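You operate a simulated robot arm through the tools that you are given. There is no shell and no other tool.

Carry out the task below with a simulated robot arm. There is one attempt and no reset: what you move stays moved.

TASK
Swap the nut on the middle stud for the medium knurled collar.
Fine: ease it with the yellow-band ring spanner, lay that back; nut into the nut tray's free pocket, collar run down.

It is judged by the outcome, as a careful person would: the job done as asked, and still so three seconds after it is handed in. It fails if anything else is knocked over, pushed out of place, dropped, spilled or broken.

THE ROBOT
A 7-joint arm with a two-finger parallel gripper, fixed in place. Base frame: the origin is at the foot of the arm, x ahead of it, y to its left, z up; the work surface is at about z = 870. Readings come in mm, degrees, newtons and seconds.
With the tool pointing down near the work surface it reaches from about 300 to 700 mm from the base axis. Its first joint turns from -66.0 to 66.0 degrees. Payload 1.57 kg.
The TCP is the grasp point between the finger pads, 30 mm short of the fingertips. In the tool frame z runs along the fingers and y along their closing line. The gripper opens to 110 mm. The fingers are 24 mm wide and 12 mm thick; the gripper's body (48 by 112 mm) begins 78 mm behind the TCP.
Orientation is told as [roll, pitch, yaw] about the base's x, y, z axes, in that order, counted from this pose: with the fingers straight down and closing along the base's y, the tool's x points along the base's -x, its y along +y and its z along -z.

THE INTERFACE
- The arm moves only by the tool arm_command. Its argument "targets" is a list of rows, each a list of 3 entries, a list of its own where there are three numbers: the shift along the tool's x, y, z in mm, then the turn, a rotation vector about the tool's x, y, z in degrees, then the opening, from 0 (shut) to 1 (fully open). In form: [[[x, y, z], [ax, ay, az], grip], ...]. A call has 1 to 20 rows; each row shifts and turns the commanded pose from where the row before left it, along the tool's axes as they then stand. A row lasts 0.2 s, in which the tool goes at most 50 mm and 8.6 degrees; a call with a longer step from one row to the next is refused whole, and so is a gripper value outside its range. A pose out of reach is approached as far as the arm can. The call stops where the force on the tool passes 60 N (or 10 N more than at its start, if that is more) or the arm is blocked; 0.2 s more then pass. Each finger travels about 108 mm/s and halts on what it meets, pressing with about 35 N; the grip force reading is that of the motor and also rises with nothing between the fingers. The clock runs only during rows and for 0.2 s after the last one: add rows that do not move to give the fingers time. The reply holds the time, the measured pose of the TCP, the force on the tool along the base axes, the opening and the grip force, in the units named above and with some noise, with the torque about the TCP (base axes, N m) and any sound that the robot's microphone picked up.
- Cameras (640 x 400 px; columns grow to the right, rows downward): "scene" is fixed at [173.1, -413.4, 1386.7]; the picture's right is [0.59, -0.81, 0.00], its down [-0.59, -0.43, -0.69] and it looks along [0.56, 0.40, -0.73] (base axes); focal length 214 px, centre (320, 200). "wrist" rides on the gripper at [70, 16, -141] in the tool frame; the picture's right is [-0.23, 0.97, 0.00], its down [-0.86, -0.20, -0.48] and it looks along [-0.47, -0.11, 0.88] (tool axes); focal length 222 px, centre (320, 200). There is no depth. A picture from a camera that has moved, and an enlarged one, comes with that camera's place and axes in the base frame and with its lens.
- get_image(camera): a new picture of that camera. It takes no simulated time.
- zoom(camera, box): a new picture of the part [left, top, right, bottom] of that camera's present view, enlarged. It takes no simulated time.
- sign_off(): hands the job in; it is judged then, once.

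Places have to be worked out from the pictures, the camera data and where the tool is seen. Open the gripper and draw the arm clear of the work before you hand the job in, unless the task says otherwise.

The tools are called by a JSON object that holds its "fn" and its "kwargs". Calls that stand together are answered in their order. arm_command: Moves the arm, as the interface text tells. Its arguments: {"type":"object","properties":{"targets":{"type":"array"}},"required":["targets"]} The other tools are called the same way: get_image (camera) takes a picture; zoom (camera, box) takes an enlarged picture of a part of a camera's view; sign_off () hands the job in.

At the start:

```text
time: 0.0
ee_pos: [362.6, 51.1, 1196.6]
tcp_rot: [0.0, 0.0, -0.1]
wrist_force: [0.6, -0.6, 0.4]
torque: [0.01, 0.01, -0.01]
opening: 110.0
grasp_force: 0.1
```

scene: 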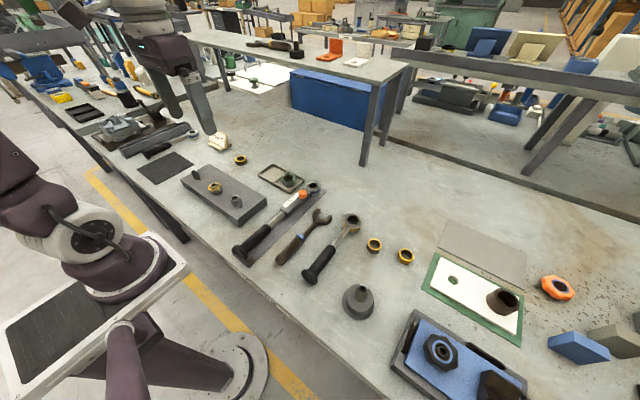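
wrist: 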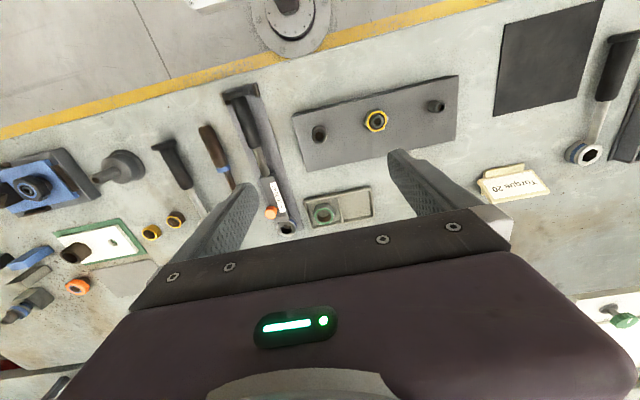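

I'll start with closer looks at the workpiece, the spanners, the tray and the collars.

{"fn": "zoom", "kwargs": {"camera": "scene", "box": [170, 140, 330, 240]}}

{"fn": "zoom", "kwargs": {"camera": "scene", "box": [220, 170, 380, 290]}}

{"fn": "zoom", "kwargs": {"camera": "scene", "box": [320, 200, 600, 400]}}

{"fn": "zoom", "kwargs": {"camera": "wrist", "box": [280, 60, 480, 240]}}

{"fn": "zoom", "kwargs": {"camera": "wrist", "box": [60, 80, 320, 260]}}

{"fn": "zoom", "kwargs": {"camera": "scene", "box": [40, 60, 260, 190]}}

{"fn": "zoom", "kwargs": {"camera": "wrist", "box": [460, 20, 640, 220]}}

```text
4.00 times, centred on (250, 190) of scene
camera zoom: at [173.1, -413.4, 1386.7], right [0.59, -0.81, 0.0], down [-0.59, -0.43, -0.69], along [0.56, 0.4, -0.73], focal length 858 px, centre (600, 240)
```

zoom: 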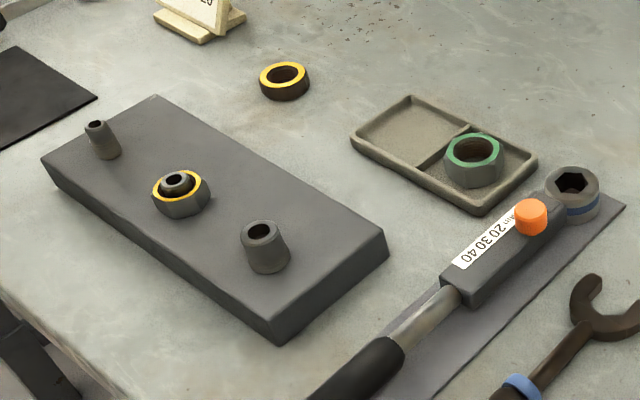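

```text
3.33 times, centred on (300, 230) of scene
camera zoom: at [173.1, -413.4, 1386.7], right [0.59, -0.81, 0.0], down [-0.59, -0.43, -0.69], along [0.56, 0.4, -0.73], focal length 715 px, centre (387, 100)
```

zoom: 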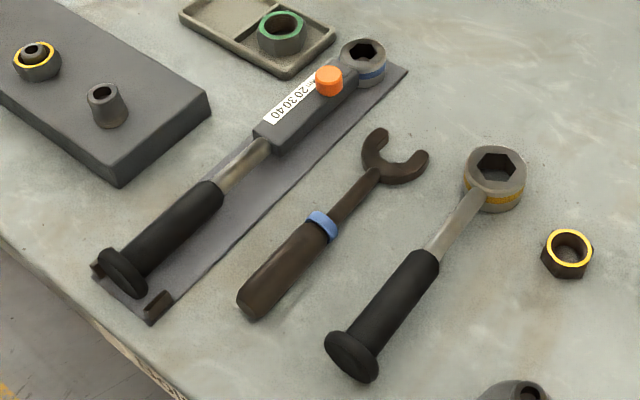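

```text
2.00 times, centred on (460, 300) of scene
camera zoom: at [173.1, -413.4, 1386.7], right [0.59, -0.81, 0.0], down [-0.59, -0.43, -0.69], along [0.56, 0.4, -0.73], focal length 429 px, centre (40, 0)
```

zoom: 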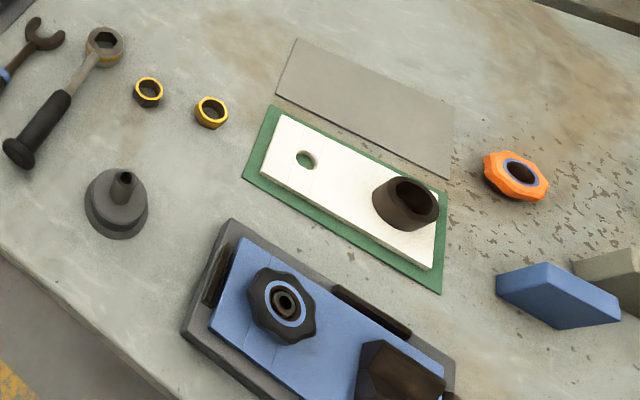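

```text
2.22 times, centred on (380, 150) of wrist
camera zoom: at [292.6, 66.1, 1338.7], right [0.23, 0.97, 0.0], down [0.86, -0.2, 0.48], along [0.47, -0.11, -0.88], focal length 494 px, centre (187, 311)
```

zoom: 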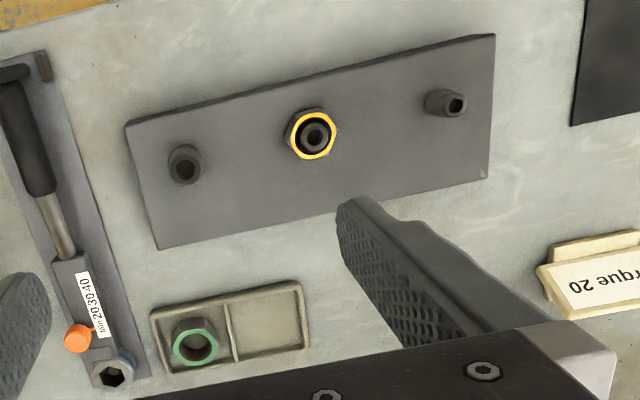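

```text
2.22 times, centred on (190, 170) of wrist
camera zoom: at [292.6, 66.1, 1338.7], right [0.23, 0.97, 0.0], down [0.86, -0.2, 0.48], along [0.47, -0.11, -0.88], focal length 494 px, centre (609, 267)
```

zoom: 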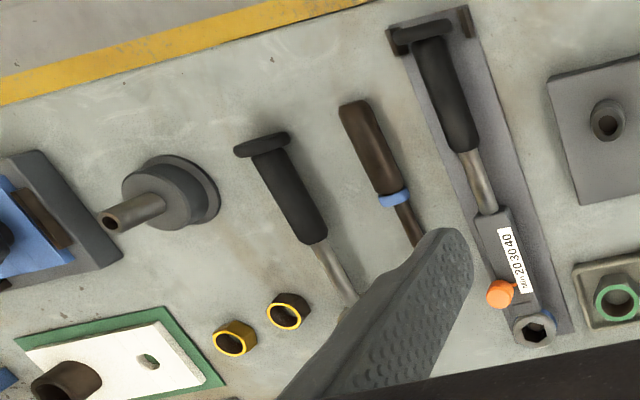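

```text
2.91 times, centred on (150, 125) of scene
camera zoom: at [173.1, -413.4, 1386.7], right [0.59, -0.81, 0.0], down [-0.59, -0.43, -0.69], along [0.56, 0.4, -0.73], focal length 624 px, centre (814, 418)
```

zoom: 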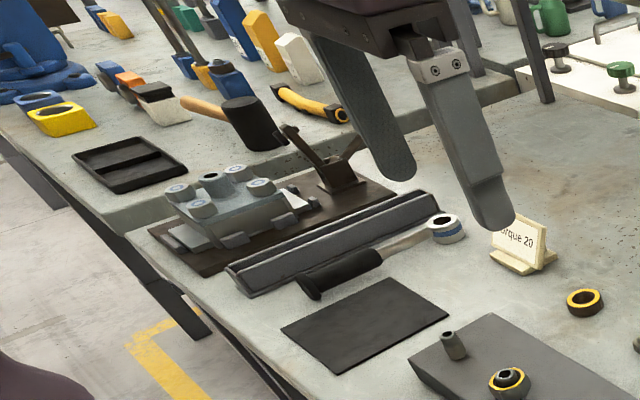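

```text
2.00 times, centred on (550, 120) of wrist
camera zoom: at [292.6, 66.1, 1338.7], right [0.23, 0.97, 0.0], down [0.86, -0.2, 0.48], along [0.47, -0.11, -0.88], focal length 444 px, centre (-140, 360)
```

zoom: 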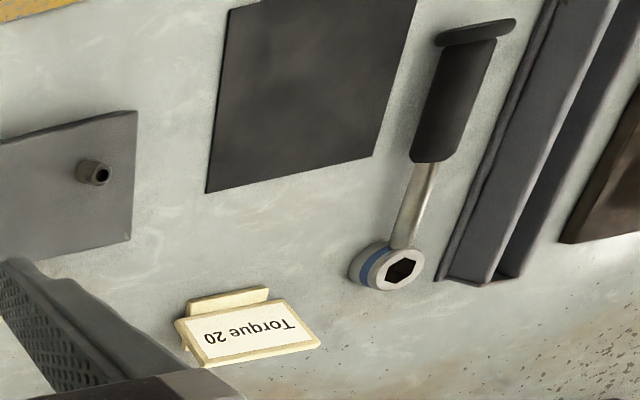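

Now I'll zoom tighter on the candidate collars and rings to tell which are knurled and how big each one is.

{"fn": "zoom", "kwargs": {"camera": "scene", "box": [360, 230, 424, 270]}}

{"fn": "zoom", "kwargs": {"camera": "scene", "box": [216, 140, 264, 170]}}

{"fn": "zoom", "kwargs": {"camera": "wrist", "box": [136, 200, 200, 240]}}

{"fn": "zoom", "kwargs": {"camera": "scene", "box": [190, 170, 254, 210]}}

{"fn": "zoom", "kwargs": {"camera": "scene", "box": [256, 160, 320, 200]}}

{"fn": "zoom", "kwargs": {"camera": "scene", "box": [300, 200, 380, 300]}}

{"fn": "zoom", "kwargs": {"camera": "wrist", "box": [290, 70, 470, 180]}}

```text
10.00 times, centred on (392, 250) of scene
camera zoom: at [173.1, -413.4, 1386.7], right [0.59, -0.81, 0.0], down [-0.59, -0.43, -0.69], along [0.56, 0.4, -0.73], focal length 2145 px, centre (-400, -300)
```

zoom: 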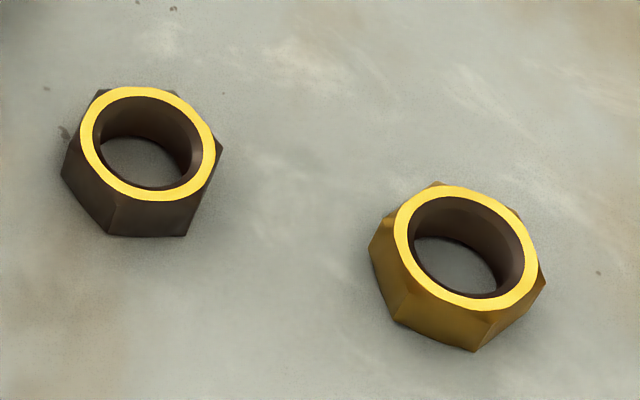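

```text
13.33 times, centred on (240, 155) of scene
camera zoom: at [173.1, -413.4, 1386.7], right [0.59, -0.81, 0.0], down [-0.59, -0.43, -0.69], along [0.56, 0.4, -0.73], focal length 2860 px, centre (1387, 800)
```

zoom: 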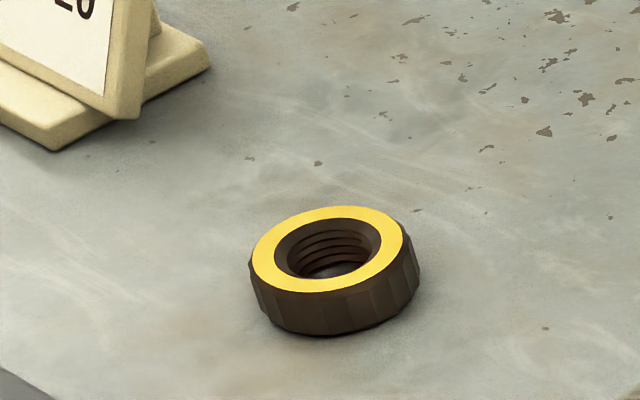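

```text
10.00 times, centred on (168, 220) of wrist
camera zoom: at [292.6, 66.1, 1338.7], right [0.23, 0.97, 0.0], down [0.86, -0.2, 0.48], along [0.47, -0.11, -0.88], focal length 2221 px, centre (1840, 0)
```

zoom: 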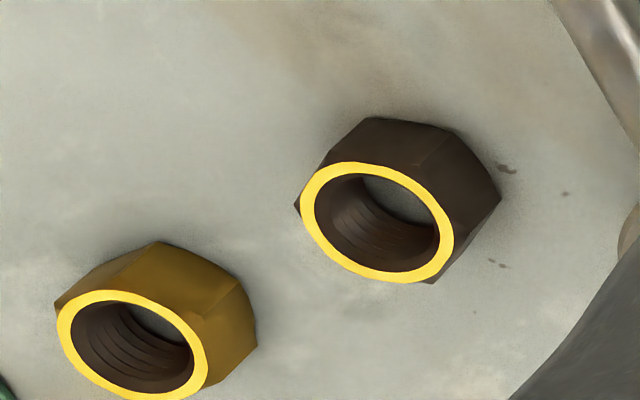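

```text
10.00 times, centred on (222, 190) of scene
camera zoom: at [173.1, -413.4, 1386.7], right [0.59, -0.81, 0.0], down [-0.59, -0.43, -0.69], along [0.56, 0.4, -0.73], focal length 2145 px, centre (1300, 300)
```

zoom: 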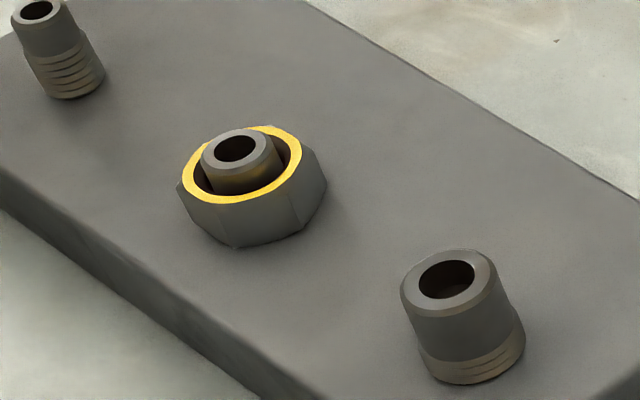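

```text
10.00 times, centred on (288, 180) of scene
camera zoom: at [173.1, -413.4, 1386.7], right [0.59, -0.81, 0.0], down [-0.59, -0.43, -0.69], along [0.56, 0.4, -0.73], focal length 2145 px, centre (640, 400)
```

zoom: 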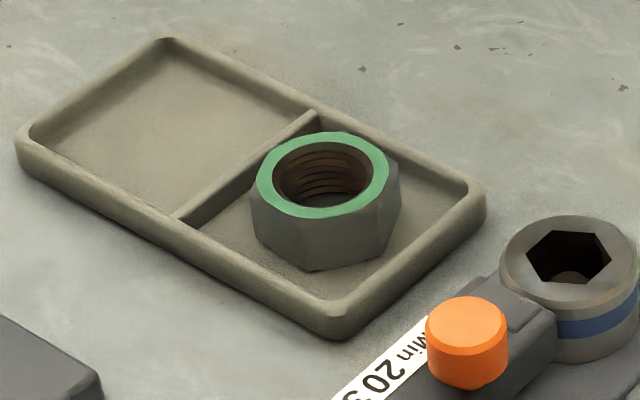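

```text
4.00 times, centred on (340, 250) of scene
camera zoom: at [173.1, -413.4, 1386.7], right [0.59, -0.81, 0.0], down [-0.59, -0.43, -0.69], along [0.56, 0.4, -0.73], focal length 858 px, centre (240, 0)
```

zoom: 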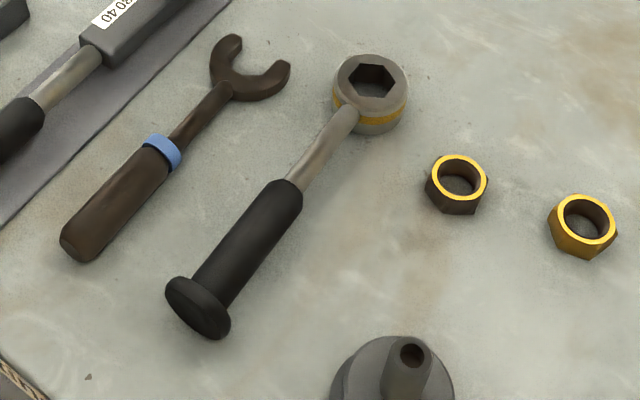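

```text
3.56 times, centred on (380, 125) of wrist
camera zoom: at [292.6, 66.1, 1338.7], right [0.23, 0.97, 0.0], down [0.86, -0.2, 0.48], along [0.47, -0.11, -0.88], focal length 790 px, centre (107, 467)
```

zoom: 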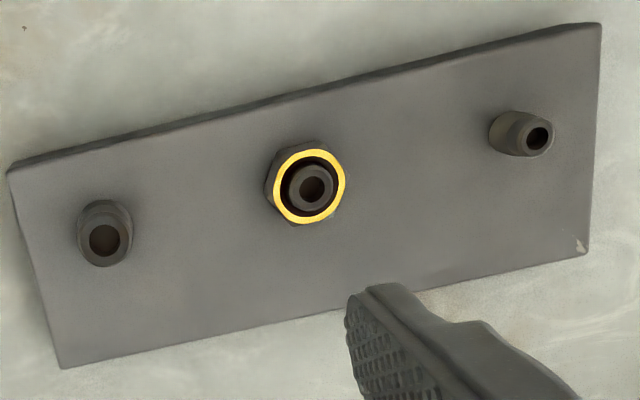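

The yellow-topped round knurled ring is beside the "Torque 20" card, at roughly (557, 247). The middle nut is at about (382, 150), and the yellow-band spanner lies along x at y≈-267 with its ring at x≈537. I'll move high over the spanner to look closer.

{"fn": "arm_command", "kwargs": {"targets": [[[-6, -32, 13], [0, 0, 0], 1], [[-6, -32, 13], [0, 0, 0], 1], [[-6, -32, 13], [0, 0, 0], 1], [[-6, -32, 13], [0, 0, 0], 1], [[-6, -32, 13], [0, 0, 0], 1], [[-6, -32, 13], [0, 0, 0], 1], [[-6, -32, 13], [0, 0, 0], 1], [[-6, -32, 13], [0, 0, 0], 1], [[-6, -32, 13], [0, 0, 0], 1], [[-6, -32, 13], [0, 0, 0], 1], [[0, 0, 0], [0, 0, 0], 1]]}}

{"fn": "get_image", "kwargs": {"camera": "wrist"}}

{"fn": "get_image", "kwargs": {"camera": "scene"}}

```text
time: 2.4
ee_pos: [423.3, -271.3, 1065.8]
tcp_rot: [0.1, 0.0, -0.1]
wrist_force: [1.1, 0.0, 0.1]
torque: [0.01, -0.01, 0.03]
opening: 109.9
grasp_force: 0.0
```

```text
taken
camera wrist: at [352.8, -255.0, 1208.9], right [0.23, 0.97, 0.0], down [0.86, -0.2, 0.48], along [0.47, -0.11, -0.88], focal length 222 px, centre (320, 200)
```

wrist: 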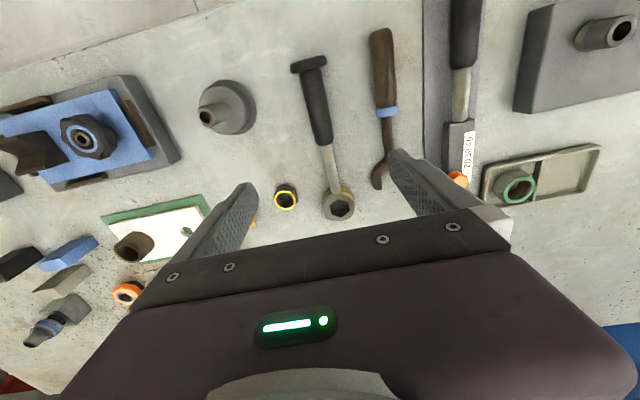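

```text
taken
```

scene: 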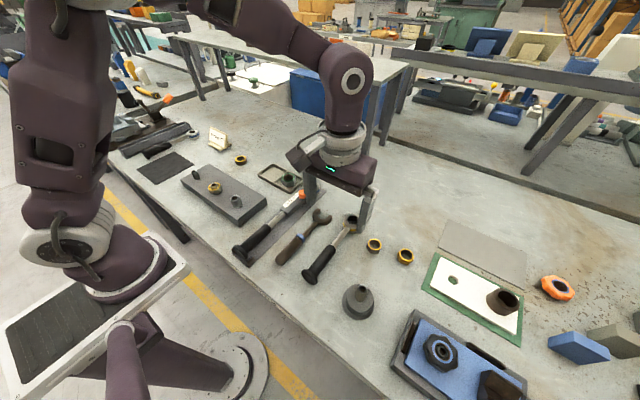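

I'll zoom the wrist view on the spanner to read its exact line and ring.

{"fn": "zoom", "kwargs": {"camera": "wrist", "box": [270, 40, 430, 240]}}

{"fn": "zoom", "kwargs": {"camera": "wrist", "box": [310, 170, 374, 230]}}

{"fn": "zoom", "kwargs": {"camera": "scene", "box": [190, 140, 270, 190]}}

```text
2.00 times, centred on (350, 140) of wrist
camera zoom: at [352.8, -255.0, 1208.9], right [0.23, 0.97, 0.0], down [0.86, -0.2, 0.48], along [0.47, -0.11, -0.88], focal length 444 px, centre (260, 320)
```

zoom: 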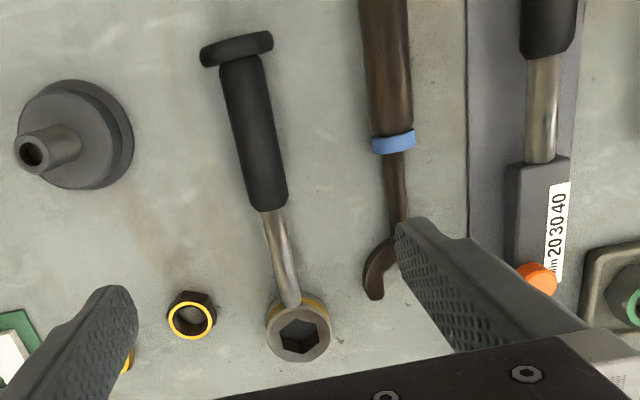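

```text
6.67 times, centred on (342, 200) of wrist
camera zoom: at [352.8, -255.0, 1208.9], right [0.23, 0.97, 0.0], down [0.86, -0.2, 0.48], along [0.47, -0.11, -0.88], focal length 1481 px, centre (173, 200)
```

zoom: 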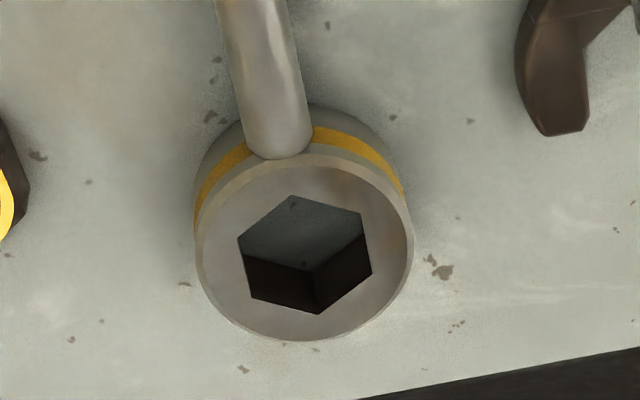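

```text
8.00 times, centred on (230, 165) of scene
camera zoom: at [173.1, -413.4, 1386.7], right [0.59, -0.81, 0.0], down [-0.59, -0.43, -0.69], along [0.56, 0.4, -0.73], focal length 1716 px, centre (1040, 480)
```

zoom: 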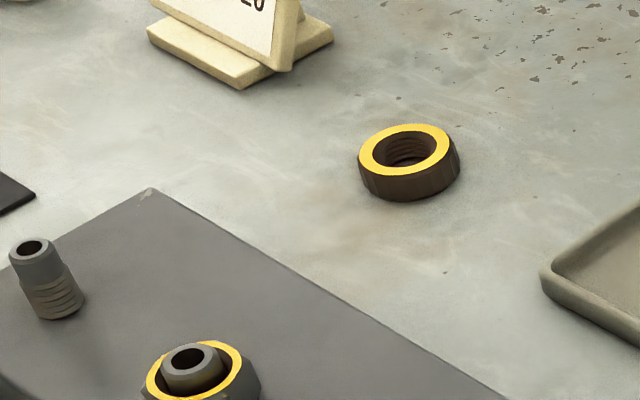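

The spanner handle runs along x at y≈-267, from the knob at x≈334 to the ring at about (541, -266). The ring top is near z≈893, and a vertex of the hex socket points down the handle. Next I'll test how far the wrist yaw can turn, since I'd like the handle on the far (+x) side of the nut.

{"fn": "arm_command", "kwargs": {"targets": [[[0, 0, 0], [0, 0, 8.5], 1], [[0, 0, 0], [0, 0, 8.5], 1], [[0, 0, 0], [0, 0, 8.5], 1], [[0, 0, 0], [0, 0, 8.5], 1], [[0, 0, 0], [0, 0, 8.5], 1], [[0, 0, 0], [0, 0, 8.5], 1], [[0, 0, 0], [0, 0, 8.5], 1], [[0, 0, 0], [0, 0, 8.5], 1], [[0, 0, 0], [0, 0, 8.5], 1], [[0, 0, 0], [0, 0, 8.5], 1], [[0, 0, 0], [0, 0, 8.5], 1], [[0, 0, 0], [0, 0, 8.5], 1], [[0, 0, 0], [0, 0, 8.5], 1], [[0, 0, 0], [0, 0, 8.5], 1], [[0, 0, 0], [0, 0, 8.5], 1], [[0, 0, 0], [0, 0, 8.5], 1], [[0, 0, 0], [0, 0, 8.5], 1], [[0, 0, 0], [0, 0, 8.5], 1], [[0, 0, 0], [0, 0, 8.5], 1], [[0, 0, 0], [0, 0, 8.5], 1]]}}

```text
time: 6.6
ee_pos: [420.9, -269.6, 1065.8]
tcp_rot: [0.0, 0.0, -170.2]
wrist_force: [0.5, 0.2, 1.2]
torque: [0.01, -0.02, 0.0]
opening: 109.9
grasp_force: 0.1
```

Yaw -170° is reachable. I'll finish to -180° and look from this side.

{"fn": "arm_command", "kwargs": {"targets": [[[0, 0, 0], [0, 0, 5], 1], [[0, 0, 0], [0, 0, 4.8], 1], [[0, 0, 0], [0, 0, 0], 1]]}}

{"fn": "get_image", "kwargs": {"camera": "wrist"}}

```text
time: 7.4
ee_pos: [421.5, -270.9, 1066.5]
tcp_rot: [0.0, 0.0, -180.0]
wrist_force: [-0.2, -0.1, 0.7]
torque: [0.01, -0.05, 0.03]
opening: 110.3
grasp_force: 0.0
```

```text
taken
camera wrist: at [492.1, -286.0, 1208.9], right [-0.22, -0.97, 0.0], down [-0.86, 0.2, 0.48], along [-0.47, 0.11, -0.88], focal length 222 px, centre (320, 200)
```

wrist: 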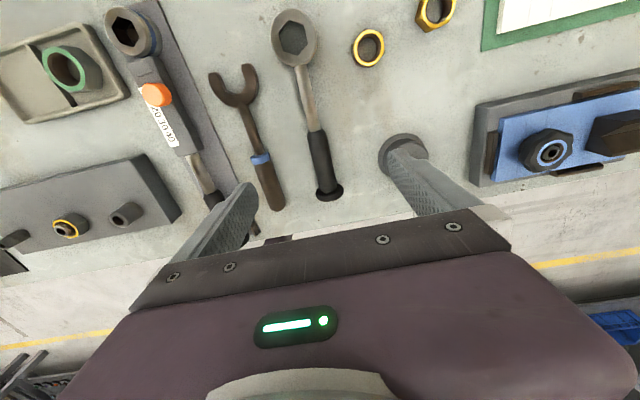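

Yaw -180° works and the spanner is well seen from here. Next I'll hover above the middle stud to measure the nut's position and hex orientation.

{"fn": "arm_command", "kwargs": {"targets": [[[-3.9, -42.1, 6.6], [0, 0, 0], 1], [[-3.9, -42.1, 6.6], [0, 0, 0], 1], [[-3.9, -42.1, 6.6], [0, 0, 0], 1], [[-3.9, -42.1, 6.6], [0, 0, 0], 1], [[-3.9, -42.1, 6.6], [0, 0, 0], 1], [[-3.9, -42.1, 6.6], [0, 0, 0], 1], [[-3.9, -42.1, 6.6], [0, 0, 0], 1], [[-3.9, -42.1, 6.6], [0, 0, 0], 1], [[-3.9, -42.1, 6.6], [0, 0, 0], 1], [[-3.9, -42.1, 6.6], [0, 0, 0], 1], [[0, 0, 0], [0, 0, 0], 1]]}}

{"fn": "get_image", "kwargs": {"camera": "wrist"}}

{"fn": "zoom", "kwargs": {"camera": "wrist", "box": [280, 130, 360, 180]}}

```text
time: 9.8
ee_pos: [396.6, 129.4, 981.3]
tcp_rot: [-0.2, 0.1, -179.8]
wrist_force: [0.3, 1.1, 0.5]
torque: [-0.01, 0.02, 0.01]
opening: 110.1
grasp_force: 0.1
out of reach, approached as far as the arm can: row 9, 10
```

```text
taken
camera wrist: at [466.2, 112.0, 1123.4], right [-0.22, -0.97, 0.0], down [-0.86, 0.19, 0.48], along [-0.47, 0.11, -0.88], focal length 222 px, centre (320, 200)
```

wrist: 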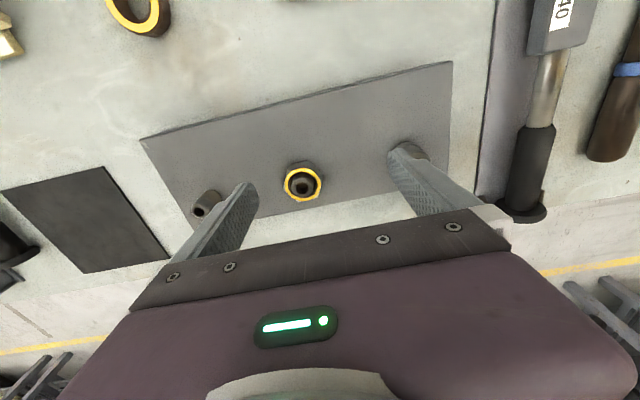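

```text
8.00 times, centred on (320, 155) of wrist
camera zoom: at [466.2, 112.0, 1123.4], right [-0.22, -0.97, 0.0], down [-0.86, 0.19, 0.48], along [-0.47, 0.11, -0.88], focal length 1777 px, centre (320, 560)
```

zoom: 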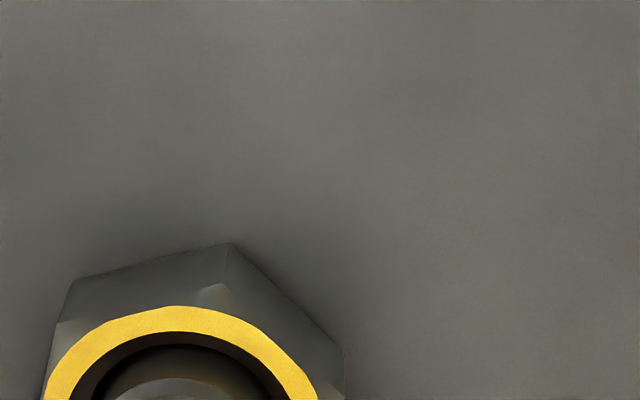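

Yaw -180° is at its limit near this azimuth, so I'll turn back to about -60°, which is where the spanner will be used anyway, and look straight down the nut.

{"fn": "arm_command", "kwargs": {"targets": [[[0, 0, 0], [0, 0, -8.5], 1], [[0, 0, 0], [0, 0, -8.5], 1], [[0, 0, 0], [0, 0, -8.5], 1], [[0, 0, 0], [0, 0, -8.5], 1], [[0, 0, 0], [0, 0, -8.5], 1], [[0, 0, 0], [0, 0, -8.5], 1], [[0, 0, 0], [0, 0, -8.5], 1], [[0, 0, 0], [0, 0, -8.5], 1], [[0, 0, 0], [0, 0, -8.5], 1], [[0, 0, 0], [0, 0, -8.5], 1], [[0, 0, 0], [0, 0, -8.5], 1], [[0, 0, 0], [0, 0, -8.5], 1], [[0, 0, 0], [0, 0, -8.5], 1], [[0, 0, 0], [0, 0, -8.5], 1], [[0, 0, 0], [0, 0, 0], 1]]}}

{"fn": "get_image", "kwargs": {"camera": "wrist"}}

```text
time: 13.0
ee_pos: [398.5, 128.7, 980.4]
tcp_rot: [0.0, -0.1, -60.8]
wrist_force: [0.4, -0.6, 0.1]
torque: [-0.02, 0.0, 0.04]
opening: 109.8
grasp_force: 0.1
```

```text
taken
camera wrist: at [379.2, 196.8, 1122.8], right [0.96, 0.28, 0.0], down [0.24, -0.84, 0.48], along [0.13, -0.46, -0.88], focal length 222 px, centre (320, 200)
```

wrist: 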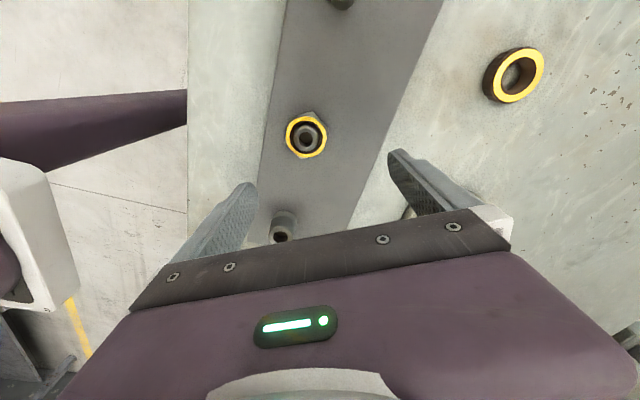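

{"fn": "zoom", "kwargs": {"camera": "wrist", "box": [274, 112, 338, 162]}}

{"fn": "zoom", "kwargs": {"camera": "wrist", "box": [460, 30, 560, 110]}}

```text
8.00 times, centred on (306, 137) of wrist
camera zoom: at [379.2, 196.8, 1122.8], right [0.96, 0.28, 0.0], down [0.24, -0.84, 0.48], along [0.13, -0.46, -0.88], focal length 1777 px, centre (432, 704)
```

zoom: 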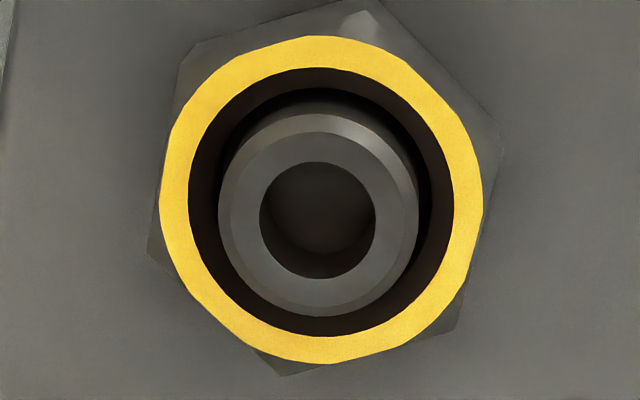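

```text
5.00 times, centred on (510, 70) of wrist
camera zoom: at [379.2, 196.8, 1122.8], right [0.96, 0.28, 0.0], down [0.24, -0.84, 0.48], along [0.13, -0.46, -0.88], focal length 1111 px, centre (-630, 850)
```

zoom: 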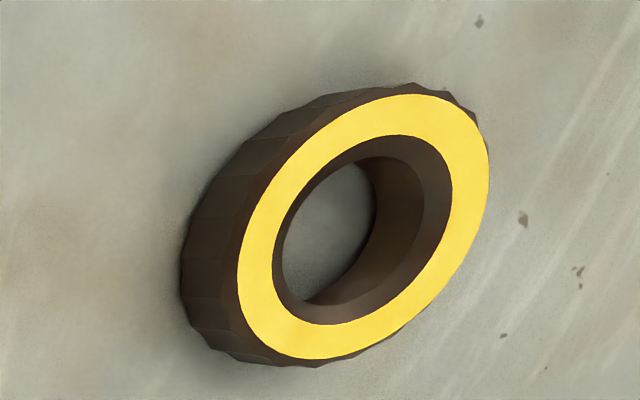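

The nut's yellow face is centred at about (380, 149.7, 922). Its hex corners point at base angles of roughly -28°, 32° and 92°, and the stud tip is at z≈932. A slightly wider zoom should give the nut height and a better orientation.

{"fn": "zoom", "kwargs": {"camera": "wrist", "box": [266, 100, 346, 170]}}

{"fn": "zoom", "kwargs": {"camera": "wrist", "box": [240, 60, 400, 260]}}

{"fn": "zoom", "kwargs": {"camera": "scene", "box": [196, 168, 236, 200]}}

```text
5.71 times, centred on (306, 135) of wrist
camera zoom: at [379.2, 196.8, 1122.8], right [0.96, 0.28, 0.0], down [0.24, -0.84, 0.48], along [0.13, -0.46, -0.88], focal length 1269 px, centre (400, 571)
```

zoom: 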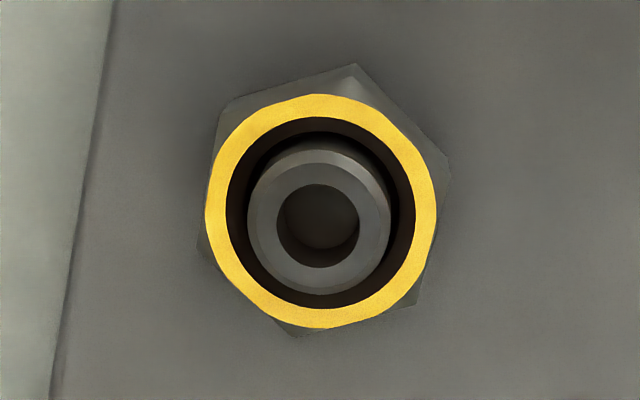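

```text
2.00 times, centred on (320, 160) of wrist
camera zoom: at [379.2, 196.8, 1122.8], right [0.96, 0.28, 0.0], down [0.24, -0.84, 0.48], along [0.13, -0.46, -0.88], focal length 444 px, centre (320, 280)
```

zoom: 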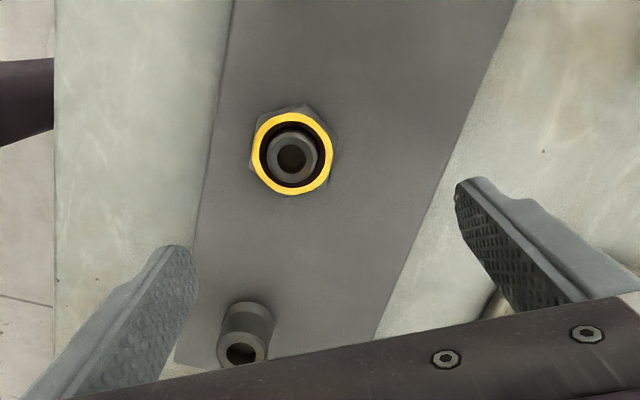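

```text
12.50 times, centred on (216, 184) of scene
camera zoom: at [173.1, -413.4, 1386.7], right [0.59, -0.81, 0.0], down [-0.59, -0.43, -0.69], along [0.56, 0.4, -0.73], focal length 2681 px, centre (1620, 400)
```

zoom: 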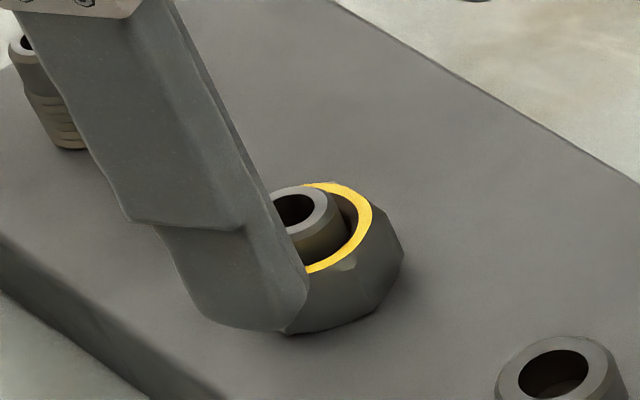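

The nut measures about 42 mm across corners. The spanner's socket opening needs checking against that, so I'll zoom on the ring.

{"fn": "zoom", "kwargs": {"camera": "scene", "box": [330, 205, 378, 240]}}

{"fn": "zoom", "kwargs": {"camera": "scene", "box": [295, 205, 375, 290]}}

```text
11.43 times, centred on (354, 222) of scene
camera zoom: at [173.1, -413.4, 1386.7], right [0.59, -0.81, 0.0], down [-0.59, -0.43, -0.69], along [0.56, 0.4, -0.73], focal length 2451 px, centre (-69, -57)
```

zoom: 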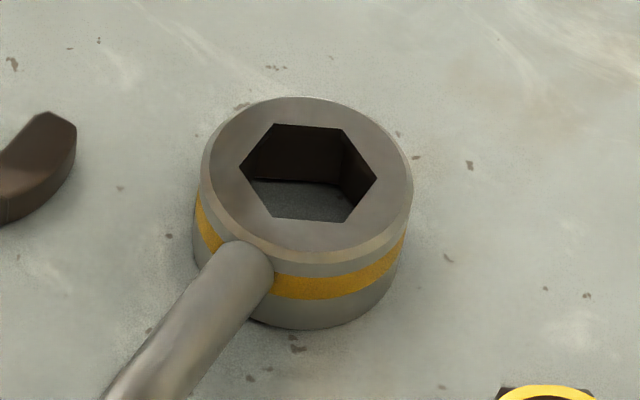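

```text
4.71 times, centred on (335, 248) of scene
camera zoom: at [173.1, -413.4, 1386.7], right [0.59, -0.81, 0.0], down [-0.59, -0.43, -0.69], along [0.56, 0.4, -0.73], focal length 1009 px, centre (249, -24)
```

zoom: 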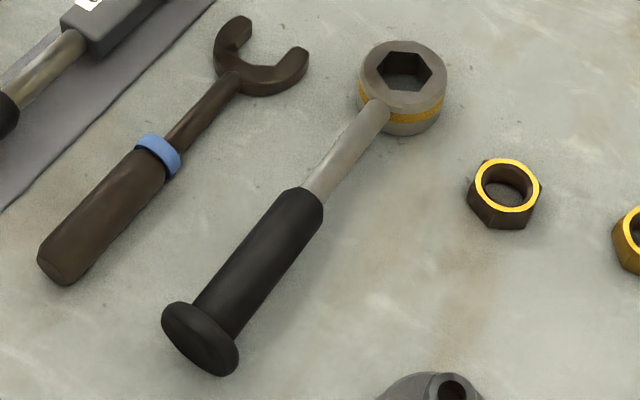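

By these numbers the socket's top opening looks smaller than the nut: about 34 mm across corners against about 42 mm. I'll zoom deeper into the socket to see whether it widens underneath.

{"fn": "zoom", "kwargs": {"camera": "scene", "box": [346, 212, 362, 226]}}

{"fn": "zoom", "kwargs": {"camera": "scene", "box": [300, 176, 324, 196]}}

{"fn": "zoom", "kwargs": {"camera": "scene", "box": [180, 120, 204, 140]}}

```text
16.00 times, centred on (354, 219) of scene
camera zoom: at [173.1, -413.4, 1386.7], right [0.59, -0.81, 0.0], down [-0.59, -0.43, -0.69], along [0.56, 0.4, -0.73], focal length 3432 px, centre (-224, -104)
```

zoom: 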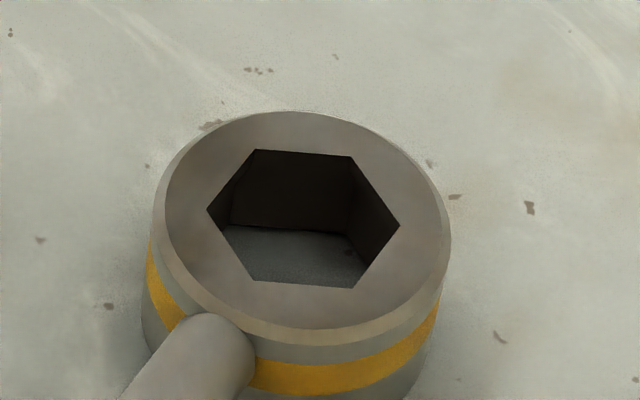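

```text
16.00 times, centred on (312, 186) of scene
camera zoom: at [173.1, -413.4, 1386.7], right [0.59, -0.81, 0.0], down [-0.59, -0.43, -0.69], along [0.56, 0.4, -0.73], focal length 3432 px, centre (448, 424)
```

zoom: 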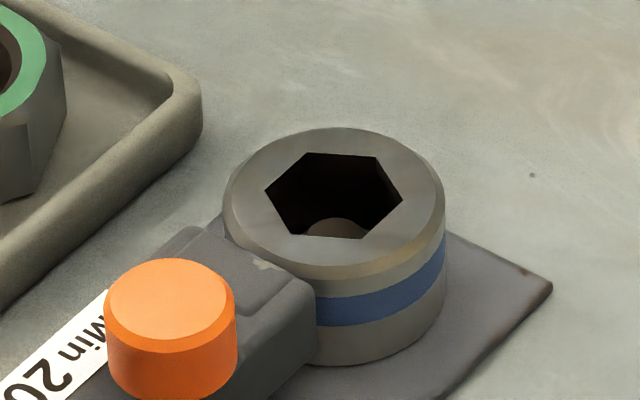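

```text
16.00 times, centred on (192, 130) of scene
camera zoom: at [173.1, -413.4, 1386.7], right [0.59, -0.81, 0.0], down [-0.59, -0.43, -0.69], along [0.56, 0.4, -0.73], focal length 3432 px, centre (2368, 1320)
```

zoom: 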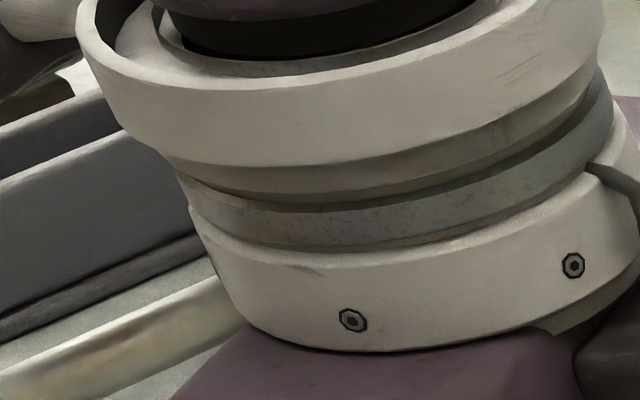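

Deep zoom shows the socket has a thin lip with a smaller hex above a larger cavity, about 43–44 mm across corners, so it does fit the nut from below. I'll go back over the spanner and turn to yaw -180° to grip it.

{"fn": "arm_command", "kwargs": {"targets": [[[-35.8, -17, -2], [0, 0, 0], 1], [[-35.8, -17, -2], [0, 0, 0], 1], [[-35.8, -17, -2], [0, 0, 0], 1], [[-35.8, -17, -2], [0, 0, 0], 1], [[-35.8, -17, -2], [0, 0, 0], 1], [[-35.8, -17, -2], [0, 0, 0], 1], [[-35.8, -17, -2], [0, 0, 0], 1], [[-35.8, -17, -2], [0, 0, 0], 1], [[-35.8, -17, -2], [0, 0, 0], 1], [[-35.8, -17, -2], [0, 0, 0], 1], [[0, 0, 0], [0, 0, 0], 1]]}}

{"fn": "arm_command", "kwargs": {"targets": [[[0, 0, 0], [0, 0, 8.5], 1], [[0, 0, 0], [0, 0, 8.5], 1], [[0, 0, 0], [0, 0, 8.5], 1], [[0, 0, 0], [0, 0, 8.5], 1], [[0, 0, 0], [0, 0, 8.5], 1], [[0, 0, 0], [0, 0, 8.5], 1], [[0, 0, 0], [0, 0, 8.5], 1], [[0, 0, 0], [0, 0, 8.5], 1], [[0, 0, 0], [0, 0, 8.5], 1], [[0, 0, 0], [0, 0, 8.5], 1], [[0, 0, 0], [0, 0, 8.5], 1], [[0, 0, 0], [0, 0, 8.5], 1], [[0, 0, 0], [0, 0, 8.5], 1], [[0, 0, 0], [0, 0, 8.5], 1], [[0, 0, 0], [0, 0, 0], 1], [[0, 0, 0], [0, 0, 0], 1]]}}

{"fn": "get_image", "kwargs": {"camera": "wrist"}}

```text
time: 15.4
ee_pos: [424.8, -267.8, 1000.9]
tcp_rot: [0.0, 0.0, -60.8]
wrist_force: [-0.1, 0.1, 0.4]
torque: [0.02, 0.0, -0.02]
opening: 109.9
grasp_force: 0.0
```

```text
time: 18.8
ee_pos: [425.3, -267.7, 1000.4]
tcp_rot: [0.0, 0.0, -179.8]
wrist_force: [-0.5, 0.3, 0.1]
torque: [-0.01, 0.02, 0.0]
opening: 110.0
grasp_force: 0.1
```

```text
taken
camera wrist: at [494.8, -283.7, 1142.4], right [-0.22, -0.97, 0.0], down [-0.86, 0.2, 0.48], along [-0.47, 0.11, -0.88], focal length 222 px, centre (320, 200)
```

wrist: 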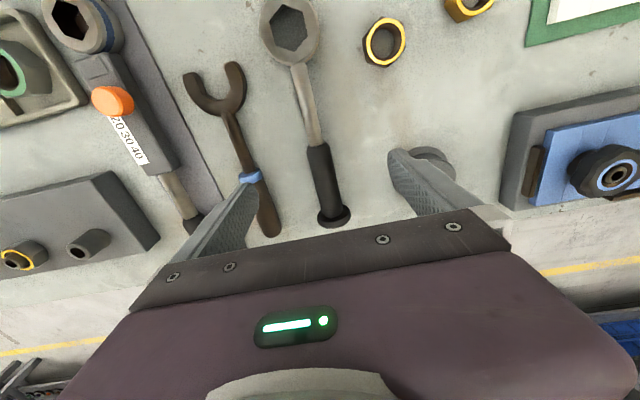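

The handle sits at y≈-266 with the grip/shank boundary at x≈430. I'll narrow the fingers to about 60 mm so they miss the neighbouring open spanner, then descend over the black grip at x≈416.

{"fn": "arm_command", "kwargs": {"targets": [[[0, 0, 0], [0, 0, 0.2], 0.55], [[0, 0, 0], [0, 0, 0], 0.55], [[-1.9, -0.3, 16], [0, 0, 0], 0.55], [[-1.9, -0.3, 16], [0, 0, 0], 0.55], [[-1.9, -0.3, 16], [0, 0, 0], 0.55], [[-1.9, -0.3, 16], [0, 0, 0], 0.55], [[-1.9, -0.2, 16], [0, 0, 0], 0.55], [[0, 0, 0], [0, 0, 0], 0.55]]}}

{"fn": "get_image", "kwargs": {"camera": "wrist"}}

{"fn": "zoom", "kwargs": {"camera": "scene", "box": [280, 200, 380, 290]}}

```text
time: 20.6
ee_pos: [415.7, -265.6, 920.0]
tcp_rot: [0.0, 0.0, 180.0]
wrist_force: [-0.2, -0.7, -0.3]
torque: [0.07, 0.03, -0.01]
opening: 60.5
grasp_force: 0.0
```

```text
taken
camera wrist: at [485.3, -283.2, 1062.2], right [-0.23, -0.97, 0.0], down [-0.85, 0.2, 0.48], along [-0.47, 0.11, -0.88], focal length 222 px, centre (320, 200)
```

wrist: 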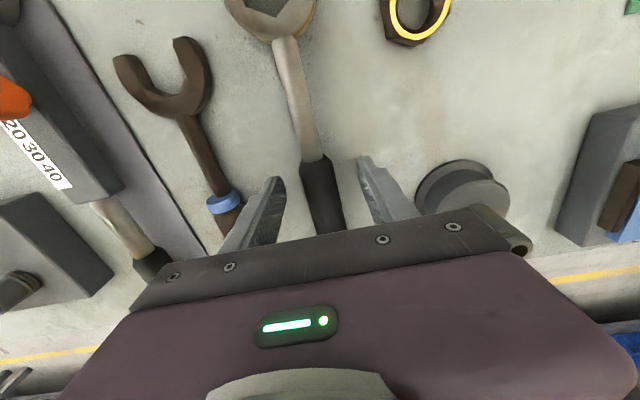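

```text
4.44 times, centred on (330, 245) of scene
camera zoom: at [173.1, -413.4, 1386.7], right [0.59, -0.81, 0.0], down [-0.59, -0.43, -0.69], along [0.56, 0.4, -0.73], focal length 953 px, centre (276, 0)
```

zoom: 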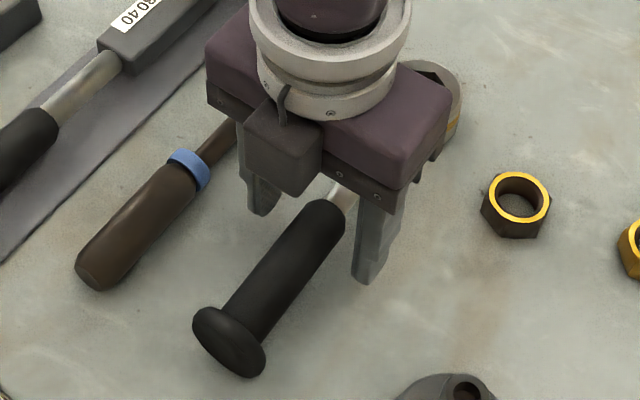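

The grip is between the fingers. I'll go down the last 16 mm and close.

{"fn": "arm_command", "kwargs": {"targets": [[[0, 0, 8], [0, 0, 0], 0.55], [[0, 0, 8], [0, 0, 0], 0.55], [[0, 0, 0], [0, 0, 0], 0.4], [[0, 0, 0], [0, 0, 0], 0.3], [[0, 0, 0], [0, 0, 0], 0.2], [[0, 0, 0], [0, 0, 0], 0.0], [[0, 0, 0], [0, 0, 0], 0.0], [[0, 0, 0], [0, 0, 0], 0.0]]}}

{"fn": "get_image", "kwargs": {"camera": "wrist"}}

```text
time: 22.4
ee_pos: [415.4, -266.5, 904.3]
tcp_rot: [0.0, -0.1, 180.0]
wrist_force: [-0.3, -0.6, -0.5]
torque: [0.01, -0.04, -0.01]
opening: 26.0
grasp_force: 35.1
```

```text
taken
camera wrist: at [485.0, -282.8, 1046.6], right [-0.23, -0.97, 0.0], down [-0.85, 0.2, 0.48], along [-0.47, 0.11, -0.88], focal length 222 px, centre (320, 200)
```

wrist: 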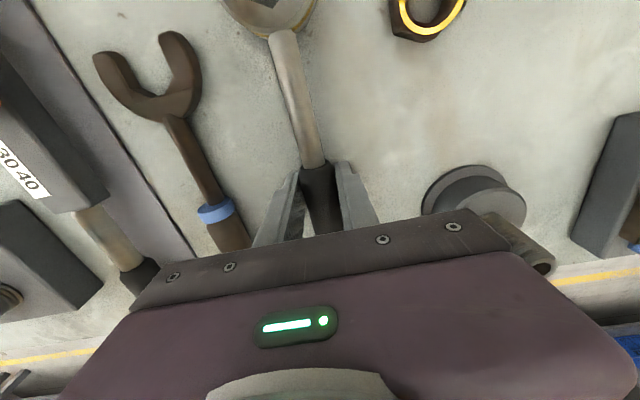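

It's gripped at 26 mm. I'll lift 30 mm and check whether the ring end sags.

{"fn": "arm_command", "kwargs": {"targets": [[[0, 0, -5], [0, 0, 0], 0], [[0, 0, -5], [0, 0, 0], 0], [[0, 0, -10], [0, 0, 0], 0], [[0, 0, -10], [0, 0, 0], 0], [[0, 0, 0], [0, 0, 0], 0], [[0, 0, 0], [0, 0, 0], 0]]}}

{"fn": "get_image", "kwargs": {"camera": "wrist"}}

{"fn": "zoom", "kwargs": {"camera": "scene", "box": [280, 190, 400, 290]}}

```text
time: 23.8
ee_pos: [415.7, -265.0, 934.2]
tcp_rot: [0.0, 0.1, -180.0]
wrist_force: [-0.4, 0.4, -3.5]
torque: [-0.01, 0.0, 0.01]
opening: 26.1
grasp_force: 35.3
```

```text
taken
camera wrist: at [485.9, -282.3, 1076.8], right [-0.23, -0.97, 0.0], down [-0.86, 0.2, 0.48], along [-0.47, 0.11, -0.88], focal length 222 px, centre (320, 200)
```

wrist: 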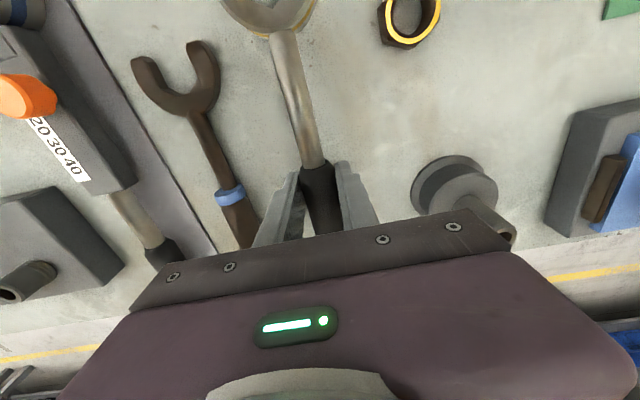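

```text
4.00 times, centred on (340, 240) of scene
camera zoom: at [173.1, -413.4, 1386.7], right [0.59, -0.81, 0.0], down [-0.59, -0.43, -0.69], along [0.56, 0.4, -0.73], focal length 858 px, centre (240, 40)
```

zoom: 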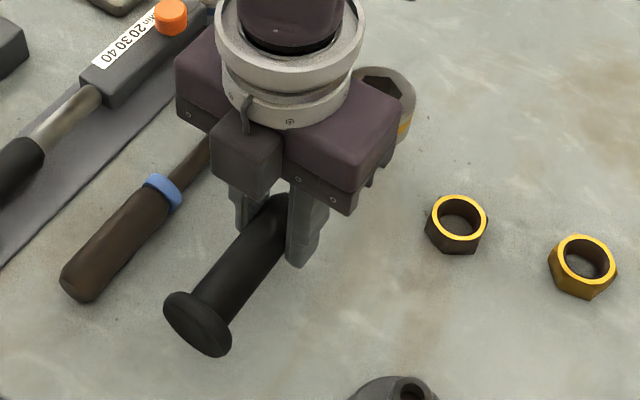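

The spanner is level, weighs about 3.5 N and balances at the grip. I'll raise it to z≈1020 and swing the yaw by +152° so the ring's handle points to about -28° when it's over the nut.

{"fn": "arm_command", "kwargs": {"targets": [[[0, 0, -17], [0, 0, 0], 0], [[0, 0, -17], [0, 0, 0], 0], [[0, 0, -17], [0, 0, 0], 0], [[0, 0, -17], [0, 0, 0], 0], [[0, 0, -18], [0, 0, 0], 0], [[0, 0, 0], [0, 0, 0], 0]]}}

{"fn": "arm_command", "kwargs": {"targets": [[[0, 0, 0], [0, 0, -8], 0], [[0, 0, 0], [0, 0, -8], 0], [[0, 0, 0], [0, 0, -8], 0], [[0, 0, 0], [0, 0, -8], 0], [[0, 0, 0], [0, 0, -8], 0], [[0, 0, 0], [0, 0, -8], 0], [[0, 0, 0], [0, 0, -8], 0], [[0, 0, 0], [0, 0, -8], 0], [[0, 0, 0], [0, 0, -8], 0], [[0, 0, 0], [0, 0, -8], 0], [[0, 0, 0], [0, 0, -8], 0], [[0, 0, 0], [0, 0, -8], 0], [[0, 0, 0], [0, 0, -8], 0], [[0, 0, 0], [0, 0, -8], 0], [[0, 0, 0], [0, 0, -8], 0], [[0, 0, 0], [0, 0, -8], 0], [[0, 0, 0], [0, 0, -8], 0], [[0, 0, 0], [0, 0, -8], 0], [[0, 0, 0], [0, 0, -8], 0], [[0, 0, 0], [0, 0, 0], 0]]}}

```text
time: 25.2
ee_pos: [414.8, -265.7, 1019.4]
tcp_rot: [0.1, 0.0, -180.1]
wrist_force: [0.7, -0.6, -2.9]
torque: [0.0, 0.01, -0.03]
opening: 26.0
grasp_force: 34.9
```

```text
time: 29.4
ee_pos: [415.3, -266.0, 1020.0]
tcp_rot: [0.0, 0.0, -27.8]
wrist_force: [-1.0, -0.4, -3.5]
torque: [-0.03, 0.01, 0.0]
opening: 26.4
grasp_force: 35.5
```

{"fn": "arm_command", "kwargs": {"targets": [[[10.23, 35.05, 0], [0, 0, 0], 0], [[10.23, 35.05, 0], [0, 0, 0], 0], [[10.23, 35.05, 0], [0, 0, 0], 0], [[10.23, 35.05, 0], [0, 0, 0], 0], [[10.23, 35.05, 0], [0, 0, 0], 0], [[10.23, 35.05, 0], [0, 0, 0], 0], [[10.23, 35.05, 0], [0, 0, 0], 0], [[10.23, 35.05, 0], [0, 0, 0], 0], [[10.23, 35.05, 0], [0, 0, 0], 0], [[10.23, 35.05, 0], [0, 0, 0], 0], [[0, 0, 0], [0, 0, 0], 0]]}}

{"fn": "get_image", "kwargs": {"camera": "wrist"}}

{"fn": "get_image", "kwargs": {"camera": "scene"}}

{"fn": "zoom", "kwargs": {"camera": "scene", "box": [170, 110, 290, 220]}}

```text
time: 31.8
ee_pos: [490.4, 91.9, 1019.6]
tcp_rot: [0.0, -0.1, -28.0]
wrist_force: [-0.1, -0.1, -3.0]
torque: [0.02, 0.01, 0.03]
opening: 26.2
grasp_force: 35.2
```

```text
taken
camera wrist: at [436.3, 138.6, 1161.7], right [0.66, 0.75, 0.0], down [0.66, -0.58, 0.48], along [0.36, -0.31, -0.88], focal length 222 px, centre (320, 200)
```

wrist: 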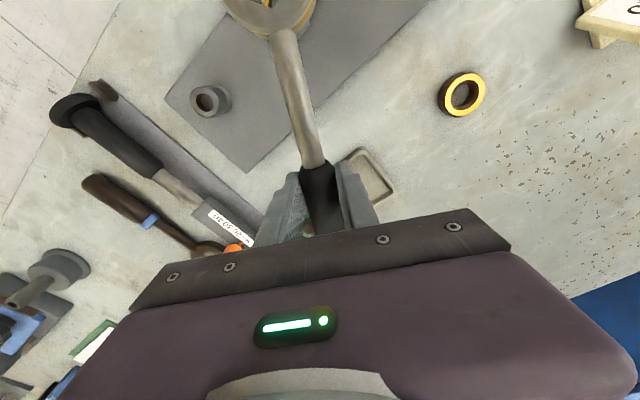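

```text
taken
```

scene: 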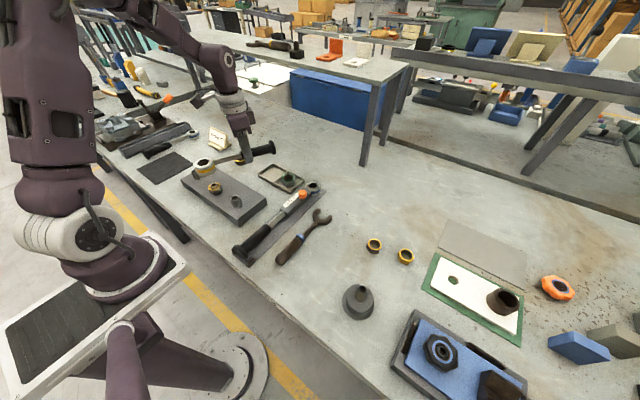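

```text
3.64 times, centred on (230, 165) of scene
camera zoom: at [173.2, -413.4, 1386.7], right [0.59, -0.81, 0.0], down [-0.59, -0.43, -0.69], along [0.56, 0.4, -0.73], focal length 780 px, centre (647, 327)
```

zoom: 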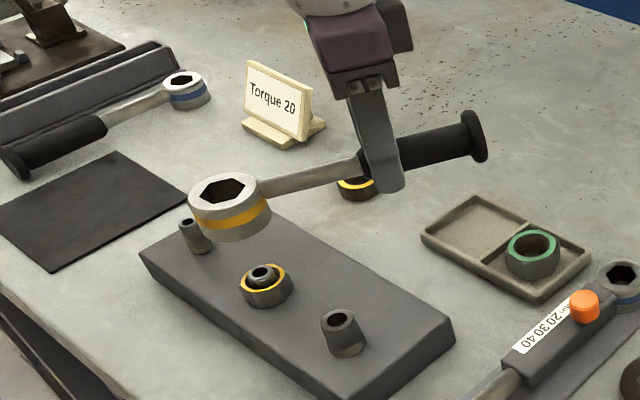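

The ring is hovering over the nut. I'll zoom tightly to compare the centre of the hex with the stud axis.

{"fn": "zoom", "kwargs": {"camera": "scene", "box": [186, 146, 234, 176]}}

{"fn": "zoom", "kwargs": {"camera": "scene", "box": [190, 170, 238, 200]}}

{"fn": "zoom", "kwargs": {"camera": "wrist", "box": [200, 0, 340, 80]}}

```text
13.33 times, centred on (210, 161) of scene
camera zoom: at [173.2, -413.4, 1386.7], right [0.59, -0.81, 0.0], down [-0.59, -0.43, -0.69], along [0.56, 0.4, -0.73], focal length 2860 px, centre (1787, 720)
```

zoom: 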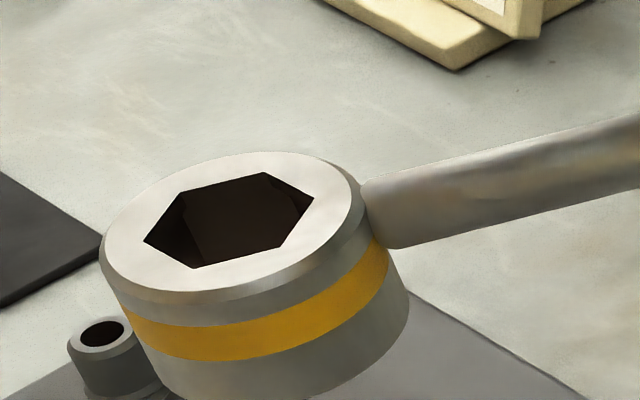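

```text
13.33 times, centred on (214, 185) of scene
camera zoom: at [173.2, -413.4, 1386.7], right [0.59, -0.81, 0.0], down [-0.59, -0.43, -0.69], along [0.56, 0.4, -0.73], focal length 2860 px, centre (1733, 400)
```

zoom: 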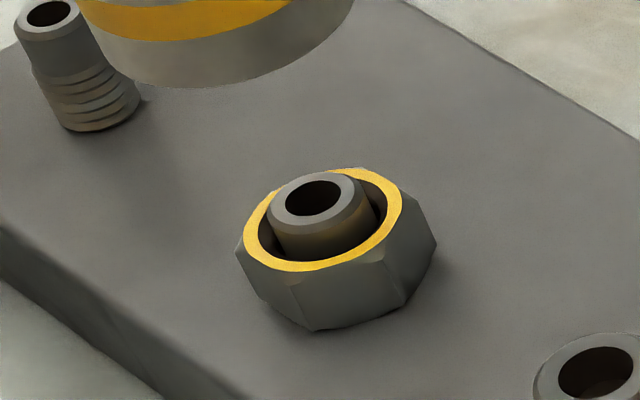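

```text
4.57 times, centred on (270, 40) of wrist
camera zoom: at [436.3, 138.6, 1161.7], right [0.66, 0.75, 0.0], down [0.66, -0.58, 0.48], along [0.36, -0.31, -0.88], focal length 1015 px, centre (549, 931)
```

zoom: 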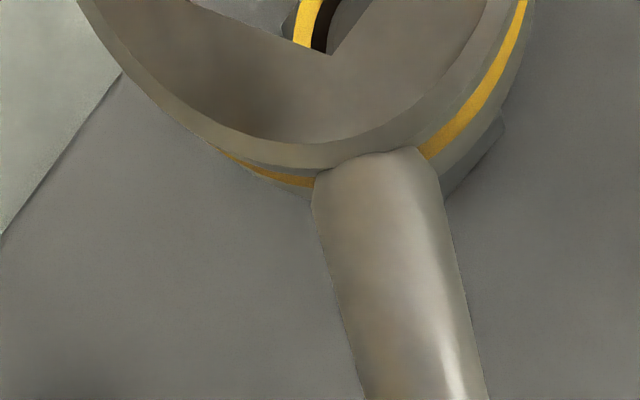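

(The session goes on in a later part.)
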